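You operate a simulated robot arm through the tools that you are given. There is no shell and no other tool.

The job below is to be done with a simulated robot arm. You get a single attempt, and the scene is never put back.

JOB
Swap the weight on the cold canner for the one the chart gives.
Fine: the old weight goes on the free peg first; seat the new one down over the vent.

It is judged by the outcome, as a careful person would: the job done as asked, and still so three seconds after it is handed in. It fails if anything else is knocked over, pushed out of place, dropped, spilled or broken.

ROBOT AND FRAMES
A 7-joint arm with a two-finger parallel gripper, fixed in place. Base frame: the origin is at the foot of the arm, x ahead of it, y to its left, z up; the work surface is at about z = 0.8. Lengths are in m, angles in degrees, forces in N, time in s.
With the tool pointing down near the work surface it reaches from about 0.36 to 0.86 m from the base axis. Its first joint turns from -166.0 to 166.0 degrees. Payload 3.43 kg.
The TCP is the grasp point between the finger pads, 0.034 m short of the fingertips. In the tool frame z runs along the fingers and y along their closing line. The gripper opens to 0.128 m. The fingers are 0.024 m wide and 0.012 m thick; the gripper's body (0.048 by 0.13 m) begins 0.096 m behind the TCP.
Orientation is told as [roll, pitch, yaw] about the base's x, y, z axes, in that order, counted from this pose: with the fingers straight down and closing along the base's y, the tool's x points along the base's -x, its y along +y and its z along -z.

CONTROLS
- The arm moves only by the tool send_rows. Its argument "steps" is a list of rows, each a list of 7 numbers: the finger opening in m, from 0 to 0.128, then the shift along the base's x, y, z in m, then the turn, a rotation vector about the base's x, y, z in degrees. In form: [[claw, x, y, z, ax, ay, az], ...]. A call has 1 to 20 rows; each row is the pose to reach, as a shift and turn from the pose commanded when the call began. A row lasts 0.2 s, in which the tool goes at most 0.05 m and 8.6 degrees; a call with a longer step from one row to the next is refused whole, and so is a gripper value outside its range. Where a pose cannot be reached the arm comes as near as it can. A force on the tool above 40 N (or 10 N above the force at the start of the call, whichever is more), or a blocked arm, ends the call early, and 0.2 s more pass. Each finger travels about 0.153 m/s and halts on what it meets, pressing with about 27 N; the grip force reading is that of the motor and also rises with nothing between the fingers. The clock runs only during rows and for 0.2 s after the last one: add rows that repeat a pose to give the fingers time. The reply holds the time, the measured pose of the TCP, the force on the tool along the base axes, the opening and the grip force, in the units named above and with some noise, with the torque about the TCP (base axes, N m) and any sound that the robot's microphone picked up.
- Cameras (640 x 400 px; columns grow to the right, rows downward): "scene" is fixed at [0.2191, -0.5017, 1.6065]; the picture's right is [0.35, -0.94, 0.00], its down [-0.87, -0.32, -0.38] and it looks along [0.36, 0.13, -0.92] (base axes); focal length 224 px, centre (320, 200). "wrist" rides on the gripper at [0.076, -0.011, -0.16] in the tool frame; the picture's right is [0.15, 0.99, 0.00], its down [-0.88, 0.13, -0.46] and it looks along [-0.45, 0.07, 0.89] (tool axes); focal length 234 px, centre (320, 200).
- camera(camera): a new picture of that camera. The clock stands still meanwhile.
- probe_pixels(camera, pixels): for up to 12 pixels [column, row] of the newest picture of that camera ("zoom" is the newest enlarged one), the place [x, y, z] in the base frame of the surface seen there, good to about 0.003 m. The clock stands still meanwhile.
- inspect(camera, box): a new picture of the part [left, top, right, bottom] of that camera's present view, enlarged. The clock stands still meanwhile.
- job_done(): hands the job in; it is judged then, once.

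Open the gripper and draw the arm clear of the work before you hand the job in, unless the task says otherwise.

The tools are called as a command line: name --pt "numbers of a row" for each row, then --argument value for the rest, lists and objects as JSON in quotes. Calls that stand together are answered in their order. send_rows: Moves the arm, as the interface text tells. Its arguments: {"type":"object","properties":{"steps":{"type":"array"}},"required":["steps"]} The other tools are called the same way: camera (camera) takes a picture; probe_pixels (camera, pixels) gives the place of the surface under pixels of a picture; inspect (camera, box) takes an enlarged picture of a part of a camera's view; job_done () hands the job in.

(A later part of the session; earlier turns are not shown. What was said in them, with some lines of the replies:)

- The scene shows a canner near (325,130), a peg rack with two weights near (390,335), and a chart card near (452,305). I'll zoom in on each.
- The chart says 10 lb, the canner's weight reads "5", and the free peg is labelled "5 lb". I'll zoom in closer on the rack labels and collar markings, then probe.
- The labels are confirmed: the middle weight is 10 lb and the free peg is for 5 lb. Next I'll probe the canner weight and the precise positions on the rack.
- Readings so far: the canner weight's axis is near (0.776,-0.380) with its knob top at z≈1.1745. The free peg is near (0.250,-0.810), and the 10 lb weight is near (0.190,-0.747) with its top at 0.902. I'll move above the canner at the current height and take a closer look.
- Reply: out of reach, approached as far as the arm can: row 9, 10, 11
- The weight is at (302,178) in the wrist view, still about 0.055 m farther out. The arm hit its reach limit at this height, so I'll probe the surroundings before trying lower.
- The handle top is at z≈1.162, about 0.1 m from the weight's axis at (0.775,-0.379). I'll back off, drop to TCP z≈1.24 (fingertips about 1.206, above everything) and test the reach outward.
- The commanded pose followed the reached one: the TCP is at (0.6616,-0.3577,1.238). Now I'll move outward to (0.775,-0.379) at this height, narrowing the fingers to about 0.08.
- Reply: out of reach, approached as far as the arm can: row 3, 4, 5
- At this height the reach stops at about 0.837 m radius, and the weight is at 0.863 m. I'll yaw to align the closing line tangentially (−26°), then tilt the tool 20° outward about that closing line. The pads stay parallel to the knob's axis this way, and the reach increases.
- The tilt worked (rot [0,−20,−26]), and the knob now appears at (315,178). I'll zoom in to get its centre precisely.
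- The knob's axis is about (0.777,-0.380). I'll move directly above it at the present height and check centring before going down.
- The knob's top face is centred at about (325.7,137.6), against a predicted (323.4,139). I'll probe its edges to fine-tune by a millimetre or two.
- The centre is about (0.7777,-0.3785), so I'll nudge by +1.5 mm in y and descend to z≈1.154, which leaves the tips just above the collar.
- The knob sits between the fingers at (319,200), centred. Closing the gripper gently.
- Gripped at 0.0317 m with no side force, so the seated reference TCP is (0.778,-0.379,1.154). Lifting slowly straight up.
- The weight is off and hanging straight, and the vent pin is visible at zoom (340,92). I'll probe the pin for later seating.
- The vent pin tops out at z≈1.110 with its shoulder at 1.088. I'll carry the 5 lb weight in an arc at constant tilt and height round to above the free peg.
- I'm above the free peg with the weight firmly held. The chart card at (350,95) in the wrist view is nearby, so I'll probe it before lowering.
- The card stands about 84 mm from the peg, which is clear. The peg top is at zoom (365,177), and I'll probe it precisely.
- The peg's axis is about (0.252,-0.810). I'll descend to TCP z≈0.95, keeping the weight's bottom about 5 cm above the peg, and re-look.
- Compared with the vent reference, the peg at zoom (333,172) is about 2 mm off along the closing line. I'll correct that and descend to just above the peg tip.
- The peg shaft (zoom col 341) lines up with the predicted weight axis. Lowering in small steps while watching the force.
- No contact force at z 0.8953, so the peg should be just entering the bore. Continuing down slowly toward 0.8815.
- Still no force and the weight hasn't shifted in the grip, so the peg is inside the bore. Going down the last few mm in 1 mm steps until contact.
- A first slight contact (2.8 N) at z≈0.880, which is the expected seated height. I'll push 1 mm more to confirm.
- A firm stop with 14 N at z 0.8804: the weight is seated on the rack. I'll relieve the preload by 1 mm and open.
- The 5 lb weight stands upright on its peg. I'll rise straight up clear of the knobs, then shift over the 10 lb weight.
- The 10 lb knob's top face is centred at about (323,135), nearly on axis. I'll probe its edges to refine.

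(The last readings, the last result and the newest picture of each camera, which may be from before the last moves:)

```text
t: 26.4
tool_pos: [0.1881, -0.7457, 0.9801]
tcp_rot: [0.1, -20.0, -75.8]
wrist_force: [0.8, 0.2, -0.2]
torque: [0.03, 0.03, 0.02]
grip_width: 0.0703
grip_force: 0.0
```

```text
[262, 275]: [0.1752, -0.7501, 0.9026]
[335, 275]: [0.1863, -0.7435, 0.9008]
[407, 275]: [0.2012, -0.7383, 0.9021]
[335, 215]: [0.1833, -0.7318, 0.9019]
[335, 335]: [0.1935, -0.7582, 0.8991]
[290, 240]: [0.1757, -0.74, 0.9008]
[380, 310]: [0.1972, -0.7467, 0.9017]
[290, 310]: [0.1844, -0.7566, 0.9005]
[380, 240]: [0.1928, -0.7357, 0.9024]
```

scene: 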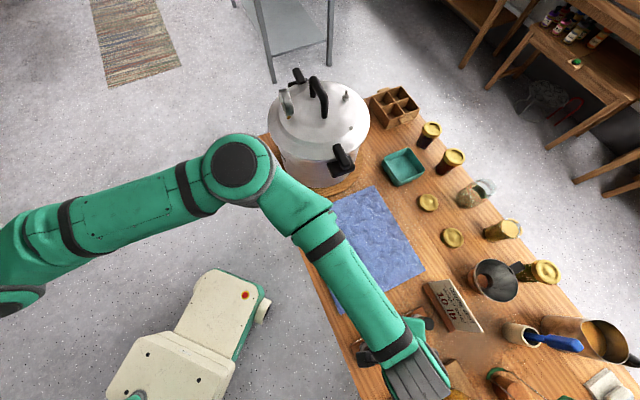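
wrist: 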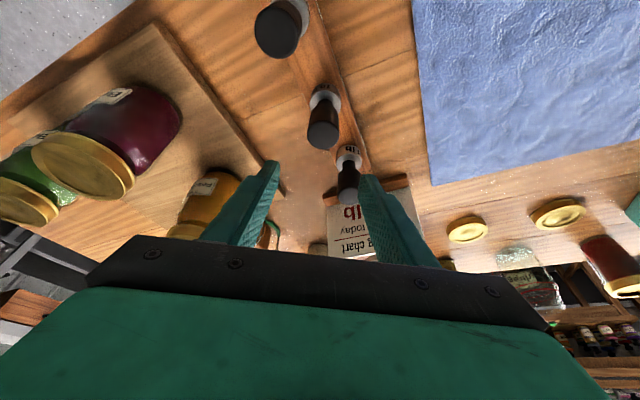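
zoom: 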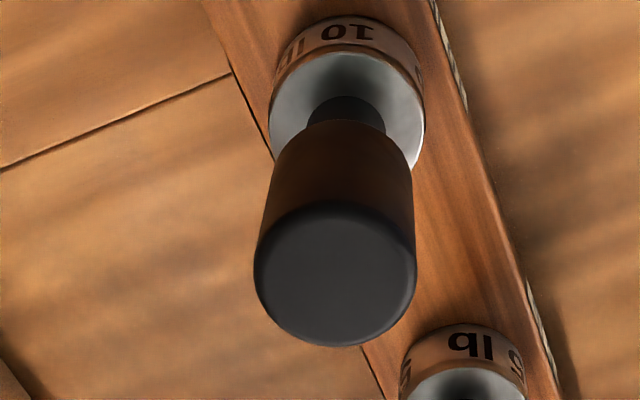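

The centre is about (0.188,-0.745), so a sub-millimetre correction is enough. Descending to z≈0.8815 with the fingers open at 0.07.

send_rows --pt "0.07 -0.0009 0.0006 -0.02 0 0 0" --pt "0.07 -0.0009 0.0006 -0.05 0 0 0" --pt "0.07 -0.0009 0.0006 -0.08 0 0 0" --pt "0.07 -0.0009 0.0006 -0.0985 0 0 0" --pt "0.07 -0.0009 0.0006 -0.0985 0 0 0"

inspect --camera "wrist" --box '[270, 120, 370, 250]'

```text
t: 27.6
tool_pos: [0.1882, -0.746, 0.8803]
tcp_rot: [0.0, -20.0, -75.8]
wrist_force: [-0.7, 0.0, -0.2]
torque: [-0.03, -0.02, -0.02]
grip_width: 0.0699
grip_force: 0.1
```

```text
3.08 times, centred on (320, 185) of wrist
```

zoom: 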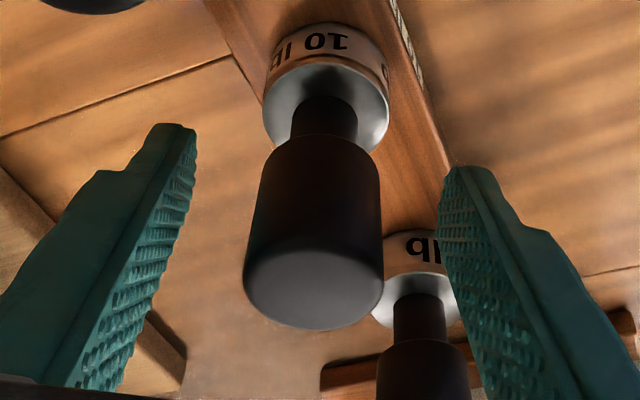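

Compared with the reference grip image, the knob sits about 5 zoom px left, which is about 1.3 mm. I'll nudge by that and close.

send_rows --pt "0.06 -0.0013 -0.0003 0.001 0 0 0" --pt "0.045 -0.0013 -0.0003 0.001 0 0 0" --pt "0.038 -0.0013 -0.0003 0.001 0 0 0" --pt "0.032 -0.0013 -0.0003 0.001 0 0 0" --pt "0.02 -0.0013 -0.0003 0.001 0 0 0" --pt "0.0 -0.0013 -0.0003 0.001 0 0 0" --pt "0.0 -0.0013 -0.0003 0.001 0 0 0"

inspect --camera "wrist" --box '[270, 120, 370, 250]'

```text
t: 29.2
tool_pos: [0.1876, -0.746, 0.8818]
tcp_rot: [0.0, -20.1, -75.8]
wrist_force: [0.0, -0.7, -0.1]
torque: [-0.04, 0.02, -0.01]
grip_width: 0.0323
grip_force: 27.0
```

```text
3.08 times, centred on (320, 185) of wrist
```

zoom: 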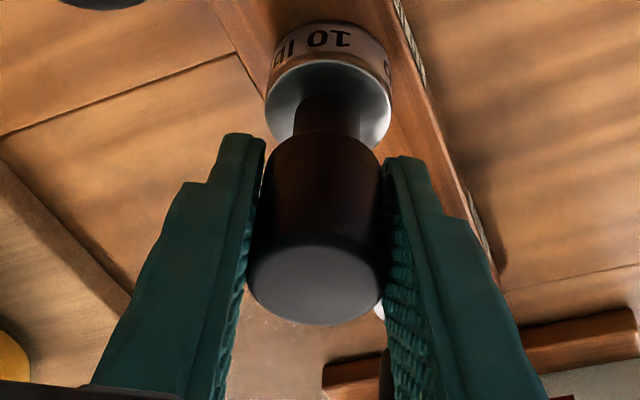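

The grip image matches the reference almost exactly (knob 247–388, collar 265–392). Lifting the 10 lb weight straight up off its peg.

send_rows --pt "0 0 0 0.004 0 0 0" --pt "0 0 0 0.01 0 0 0" --pt "0 0 0 0.02 0 0 0" --pt "0 0 0 0.035 0 0 0" --pt "0 0 0 0.06 0 0 0" --pt "0 0 0 0.1 0 0 0" --pt "0 0 0 0.14 0 0 0" --pt "0 0 0 0.18 0 0 0" --pt "0 0 0 0.22 0 0 0" --pt "0 0 0 0.26 0 0 0" --pt "0 0 0 0.3 0 0 0" --pt "0 0 0 0.34 0 0 0" --pt "0 0 0 0.363 0 0 0" --pt "0 0 0 0.363 0 0 0"

inspect --camera "wrist" --box '[270, 120, 370, 250]'

camera --camera "scene"

```text
t: 32.2
tool_pos: [0.187, -0.7449, 1.2457]
tcp_rot: [0.0, -20.0, -75.8]
wrist_force: [0.1, 0.5, -1.8]
torque: [-0.02, 0.02, 0.0]
grip_width: 0.0321
grip_force: 26.5
```

```text
3.08 times, centred on (320, 185) of wrist
```

zoom: 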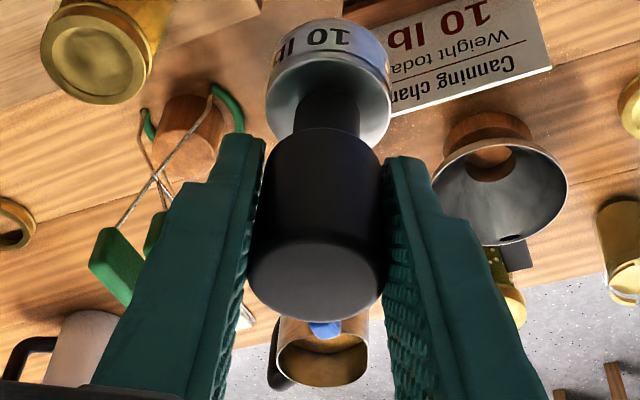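

```text
taken
```

scene: 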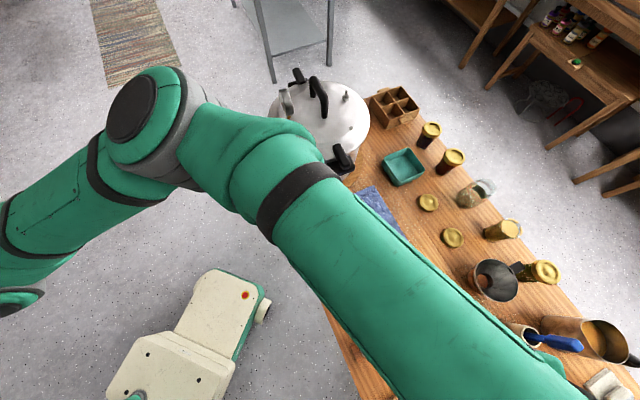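

The 10 lb weight is held securely. I'll arc it back at constant tilt and height to above the vent.

send_rows --pt "0 0.0396 0.0052 0 0 0 2.93" --pt "0 0.0792 0.0123 0 0 0 5.86" --pt "0 0.1185 0.0216 0 0 0 8.79" --pt "0 0.1578 0.0331 0 0 0 11.72" --pt "0 0.1966 0.0467 0 0 0 14.65" --pt "0 0.2348 0.0625 0 0 0 17.58" --pt "0 0.2725 0.0802 0 0 0 20.51" --pt "0 0.3094 0.1 0 0 0 23.43" --pt "0 0.3455 0.122 0 0 0 26.36" --pt "0 0.3807 0.1461 0 0 0 29.29" --pt "0 0.4148 0.1718 0 0 0 32.22" --pt "0 0.4477 0.1997 0 0 0 35.15" --pt "0 0.4793 0.2295 0 0 0 38.08" --pt "0 0.5096 0.2611 0 0 0 41.01" --pt "0 0.5383 0.2943 0 0 0 43.94" --pt "0 0.5655 0.3294 0 0 0 46.87" --pt "0 0.5909 0.366 0 0 0 49.8" --pt "0 0.5909 0.366 0 0 0 49.8"

camera --camera "wrist"

inspect --camera "wrist" --box '[270, 80, 370, 210]'

camera --camera "scene"

```text
t: 36.0
tool_pos: [0.7785, -0.3795, 1.2467]
tcp_rot: [0.0, -20.0, -25.9]
wrist_force: [-0.9, 0.2, -1.6]
torque: [-0.03, 0.02, 0.0]
grip_width: 0.0319
grip_force: 26.9
```

```text
taken
```

wrist: 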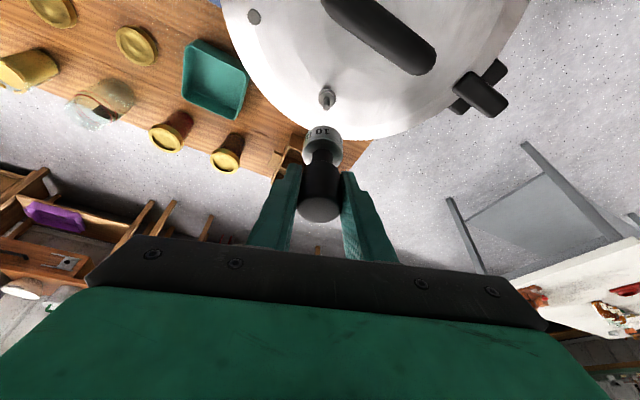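

```text
3.08 times, centred on (320, 145) of wrist
```

zoom: 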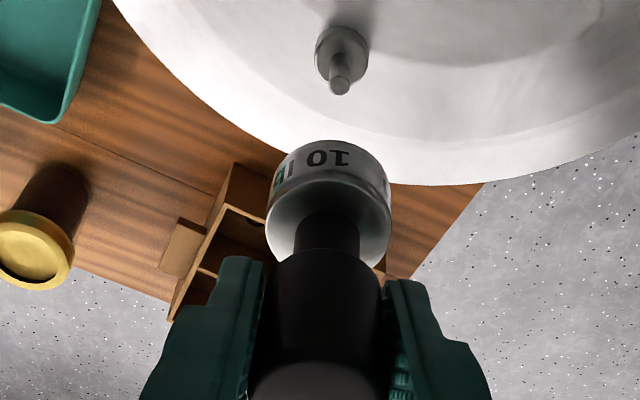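

```text
taken
```

scene: 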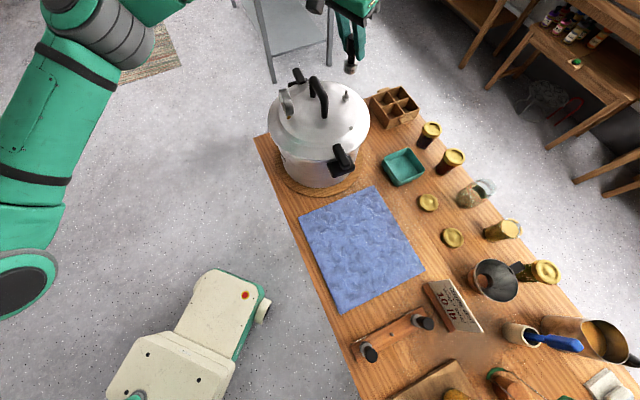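

The pin at zoom (340,86) matches the reference position once I allow for the 4 mm extra height, so the weight is over the vent. Lowering to just above the pin tip, then checking.

send_rows --pt "0 -0.0003 0.0004 -0.02 0 0 0" --pt "0 -0.0003 0.0004 -0.04 0 0 0" --pt "0 -0.0003 0.0004 -0.055 0 0 0" --pt "0 -0.0003 0.0004 -0.06 0 0 0" --pt "0 -0.0003 0.0004 -0.06 0 0 0"

inspect --camera "wrist" --box '[280, 80, 360, 180]'

inspect --camera "scene" --box '[316, 60, 380, 110]'

```text
t: 37.2
tool_pos: [0.7774, -0.3799, 1.1853]
tcp_rot: [0.0, -19.9, -26.0]
wrist_force: [0.4, 0.5, -0.8]
torque: [0.0, 0.0, -0.01]
grip_width: 0.0321
grip_force: 26.9
```

```text
4.00 times, centred on (320, 130) of wrist
```

zoom: 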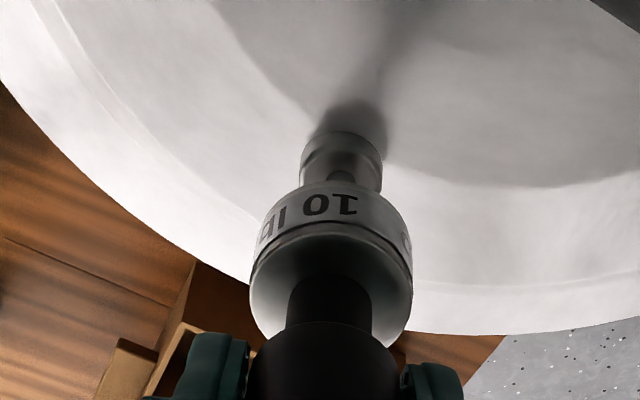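

```text
8.00 times, centred on (348, 85) of scene
```

zoom: 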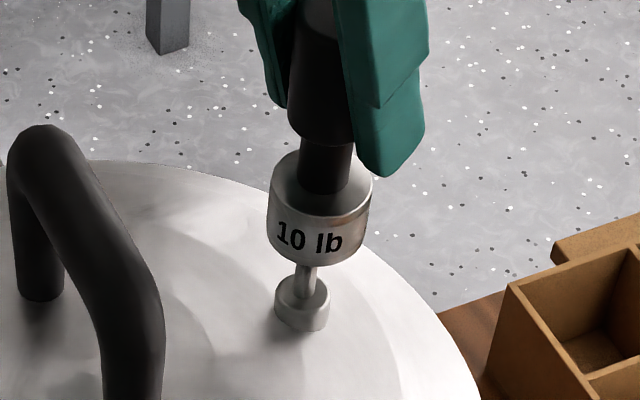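

The 10 lb collar is directly above the pin and shoulder (zoom col about 341, the same as in the peg approach). Lowering in small steps.

send_rows --pt "0 0 0.0003 -0.004 0 0 0" --pt "0 0 0.0003 -0.008 0 0 0" --pt "0 0 0.0003 -0.011 0 0 0" --pt "0 0 0.0003 -0.014 0 0 0"

inspect --camera "scene" --box '[316, 60, 380, 110]'

```text
t: 38.2
tool_pos: [0.7781, -0.377, 1.1715]
tcp_rot: [0.0, -20.0, -26.0]
wrist_force: [-0.5, -0.1, -1.3]
torque: [0.0, 0.01, 0.01]
grip_width: 0.032
grip_force: 26.5
```

```text
8.00 times, centred on (348, 85) of scene
```

zoom: 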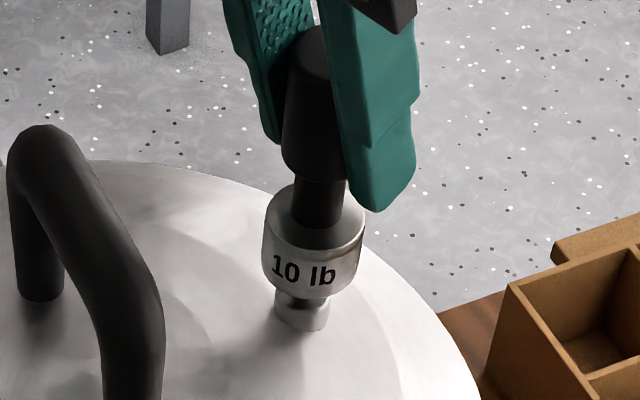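

The bottom is below the pin tip with no force, so the pin is in the bore. Continuing toward the seated height of about 1.154.

send_rows --pt "0 0 0 -0.004 0 0 0" --pt "0 0 0 -0.008 0 0 0" --pt "0 0 0 -0.011 0 0 0" --pt "0 0 0 -0.014 0 0 0" --pt "0 0 0 -0.0155 0 0 0"

```text
t: 39.4
tool_pos: [0.7774, -0.378, 1.1585]
tcp_rot: [0.0, -20.3, -26.0]
wrist_force: [0.5, 1.9, 19.3]
torque: [0.3, -0.08, 0.02]
grip_width: 0.0321
grip_force: 26.9
```

Contact of 19 N at z≈1.1585, roughly the expected seat height. I'll check the knob's height and any gap at the shoulder.

inspect --camera "scene" --box '[324, 70, 372, 110]'

probe_pixels --camera "zoom" --pixels '[[220, 80], [235, 85], [200, 215], [185, 205], [270, 215], [210, 270], [215, 310], [200, 335], [195, 320], [235, 340]]'

inspect --camera "wrist" --box '[270, 120, 370, 250]'

```text
10.00 times, centred on (348, 90) of scene
```

zoom: 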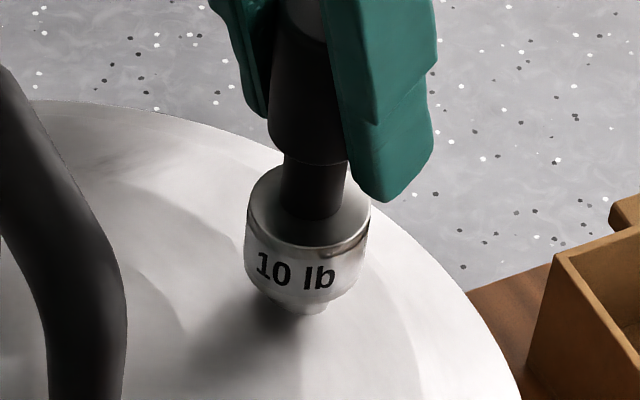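

```text
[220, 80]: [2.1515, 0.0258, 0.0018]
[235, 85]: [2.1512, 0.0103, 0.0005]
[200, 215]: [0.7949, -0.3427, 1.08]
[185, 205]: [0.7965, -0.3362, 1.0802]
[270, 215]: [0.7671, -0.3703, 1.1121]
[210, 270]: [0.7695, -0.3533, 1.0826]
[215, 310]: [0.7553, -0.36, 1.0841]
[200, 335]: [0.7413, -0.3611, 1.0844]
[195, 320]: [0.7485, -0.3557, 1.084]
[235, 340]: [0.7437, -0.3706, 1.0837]
```

```text
3.08 times, centred on (320, 185) of wrist
```

zoom: 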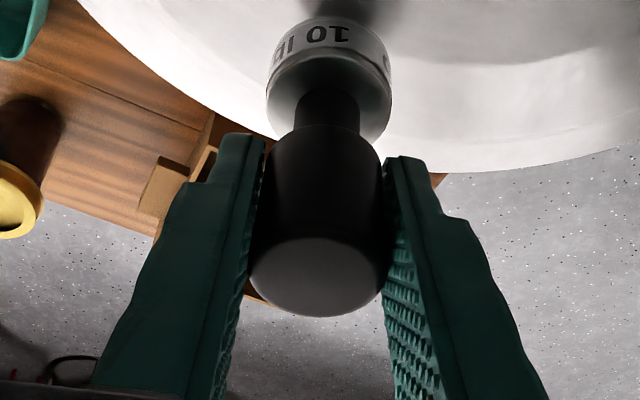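

The collar sits on the shoulder just as the 5 lb one did (shoulder sliver at about (347,101), collar top at 1.112). I'll relieve the preload and open slowly.

send_rows --pt "0 0 0 0.001 0 0 0" --pt "0 0 0 0.001 0 0 0"

```text
t: 40.0
tool_pos: [0.7775, -0.3789, 1.1572]
tcp_rot: [-0.1, -20.0, -26.0]
wrist_force: [3.2, -1.6, 15.7]
torque: [-0.31, -0.05, -0.06]
grip_width: 0.032
grip_force: 27.8
```

There's still about 16 N of preload, so I'll ease up a little more and then open slowly.

send_rows --pt "0 0 0 0.001 0 0 0" --pt "0.0 0 0 0.0015 0 0 0"

```text
t: 40.6
tool_pos: [0.7774, -0.3779, 1.1567]
tcp_rot: [0.0, -19.8, -26.0]
wrist_force: [-0.2, -0.2, 2.1]
torque: [-0.03, 0.08, 0.0]
grip_width: 0.0321
grip_force: 26.8
```

The preload is nearly gone (2 N). Opening the gripper slowly.

send_rows --pt "0.03 0 0 0 0 0 0" --pt "0.036 0 0 0 0 0 0" --pt "0.045 0 0 0 0 0 0" --pt "0.06 0 0 0 0 0 0" --pt "0.075 0 0 0 0 0 0" --pt "0.075 0 0 0 0 0 0"

inspect --camera "wrist" --box '[270, 120, 370, 250]'

inspect --camera "scene" --box '[324, 70, 372, 110]'

probe_pixels --camera "zoom" --pixels '[[300, 30], [300, 50], [300, 15], [270, 215], [300, 230], [330, 225]]'

```text
t: 42.0
tool_pos: [0.7775, -0.3778, 1.1586]
tcp_rot: [0.1, -20.0, -26.0]
wrist_force: [0.0, 0.3, 0.5]
torque: [0.01, 0.03, 0.0]
grip_width: 0.0753
grip_force: 0.0
```

```text
3.08 times, centred on (320, 185) of wrist
```

zoom: 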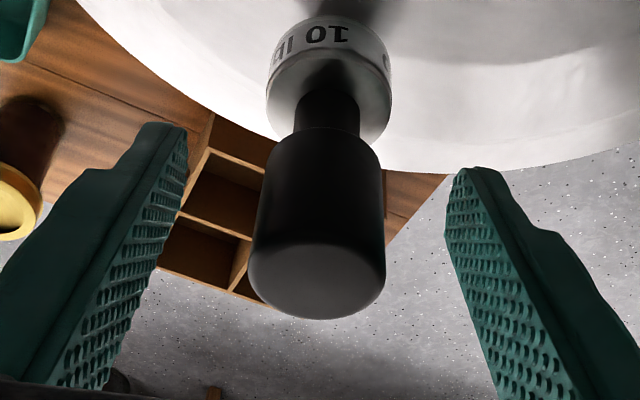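

```text
10.00 times, centred on (348, 90) of scene
```

zoom: 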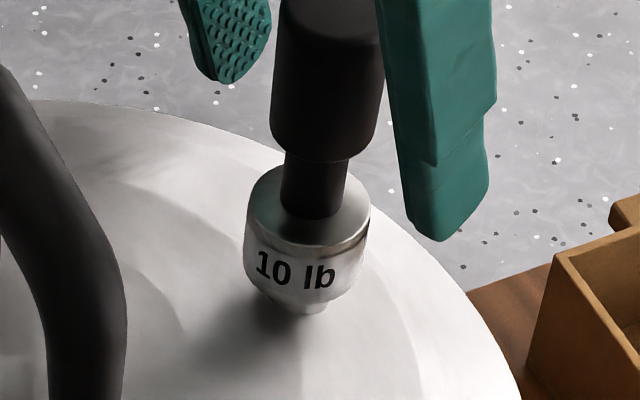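

```text
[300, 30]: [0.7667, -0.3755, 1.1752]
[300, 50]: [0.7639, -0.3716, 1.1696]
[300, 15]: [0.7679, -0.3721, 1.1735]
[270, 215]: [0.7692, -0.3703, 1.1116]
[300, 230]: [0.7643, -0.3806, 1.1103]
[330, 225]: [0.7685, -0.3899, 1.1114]
```

The weight is released, upright and seated: collar top 1.111 and knob top about 1.1745, the same as the old one. Retracting straight up and then back clear.

send_rows --pt "0.08 0 0 0.02 0 0 0" --pt "0.08 0 0 0.05 0 0 0" --pt "0.08 0 0 0.085 0 0 0" --pt "0.08 -0.005 0.002 0.11 0 0 0" --pt "0.08 -0.04 0.015 0.125 0 0 0" --pt "0.08 -0.08 0.025 0.14 0 0 0" --pt "0.08 -0.125 0.035 0.15 0 0 0" --pt "0.08 -0.17 0.045 0.16 0 0 0" --pt "0.08 -0.215 0.055 0.17 0 0 0" --pt "0.08 -0.26 0.065 0.17 0 0 0" --pt "0.08 -0.3 0.07 0.17 0 0 0" --pt "0.08 -0.34 0.07 0.17 0 0 0" --pt "0.08 -0.34 0.07 0.17 0 0 0"

camera --camera "scene"

inspect --camera "scene" --box '[260, 50, 400, 210]'

inspect --camera "scene" --box '[340, 280, 500, 380]'

```text
t: 44.8
tool_pos: [0.4387, -0.3074, 1.3247]
tcp_rot: [-0.9, -19.4, -25.6]
wrist_force: [0.0, 0.7, 0.1]
torque: [-0.02, -0.03, 0.01]
grip_width: 0.0801
grip_force: 0.0
```

```text
taken
```

scene: 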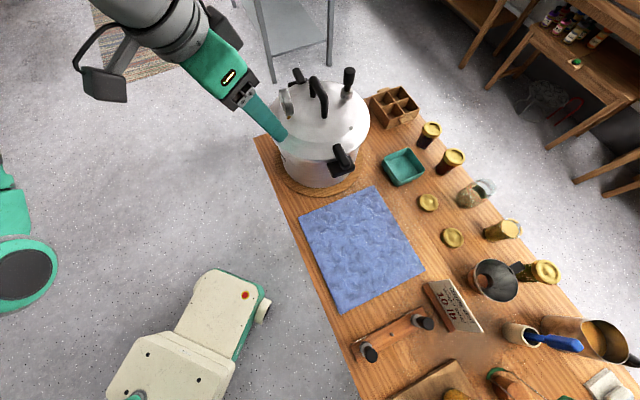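

```text
2.50 times, centred on (330, 130) of scene
```

zoom: 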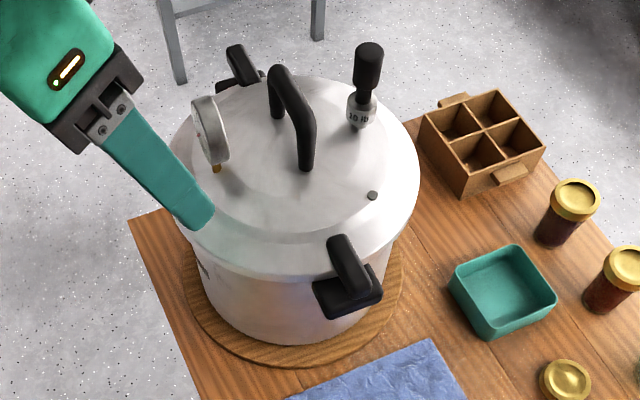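

```text
4.00 times, centred on (420, 330) of scene
```

zoom: 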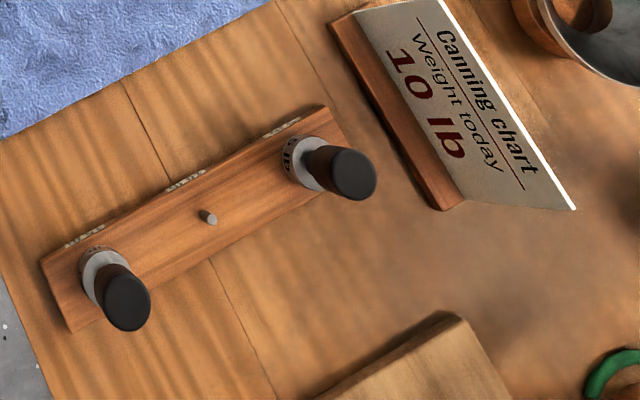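

Everything is in place: 10 lb on the vent, 5 lb on its labelled peg, and the rack hasn't moved. I'll do one last height check on the 5 lb weight.

probe_pixels --camera "zoom" --pixels '[[352, 172], [345, 180], [360, 175], [295, 165], [128, 300], [330, 108]]'

```text
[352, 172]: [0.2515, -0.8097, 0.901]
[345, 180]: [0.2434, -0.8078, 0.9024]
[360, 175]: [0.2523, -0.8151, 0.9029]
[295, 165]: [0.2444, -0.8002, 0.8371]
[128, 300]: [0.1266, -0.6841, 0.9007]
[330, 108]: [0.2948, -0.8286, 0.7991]
```

The 5 lb knob top is at z≈0.902, level with the other rack weight, so it's fully seated. The gripper is open and the arm is clear, so I'm handing the job in.

job_done

```text
The job is handed in.
```

The canner now has the 10 lb weight the chart calls for. The old 5 lb weight is on the free peg, which is labelled 5 lb.

- **Old weight:** I moved the 5 lb weight first and lowered it onto the peg until it stopped firmly. Its top is level with the 15 lb weight beside it, so it is fully down.
- **New weight:** The 10 lb weight is down over the vent and resting on the shoulder, at the same height the old one was. It stayed upright after I let go.

In the last pictures nothing else had been knocked over or moved. The gripper is open and the arm is clear of the work.
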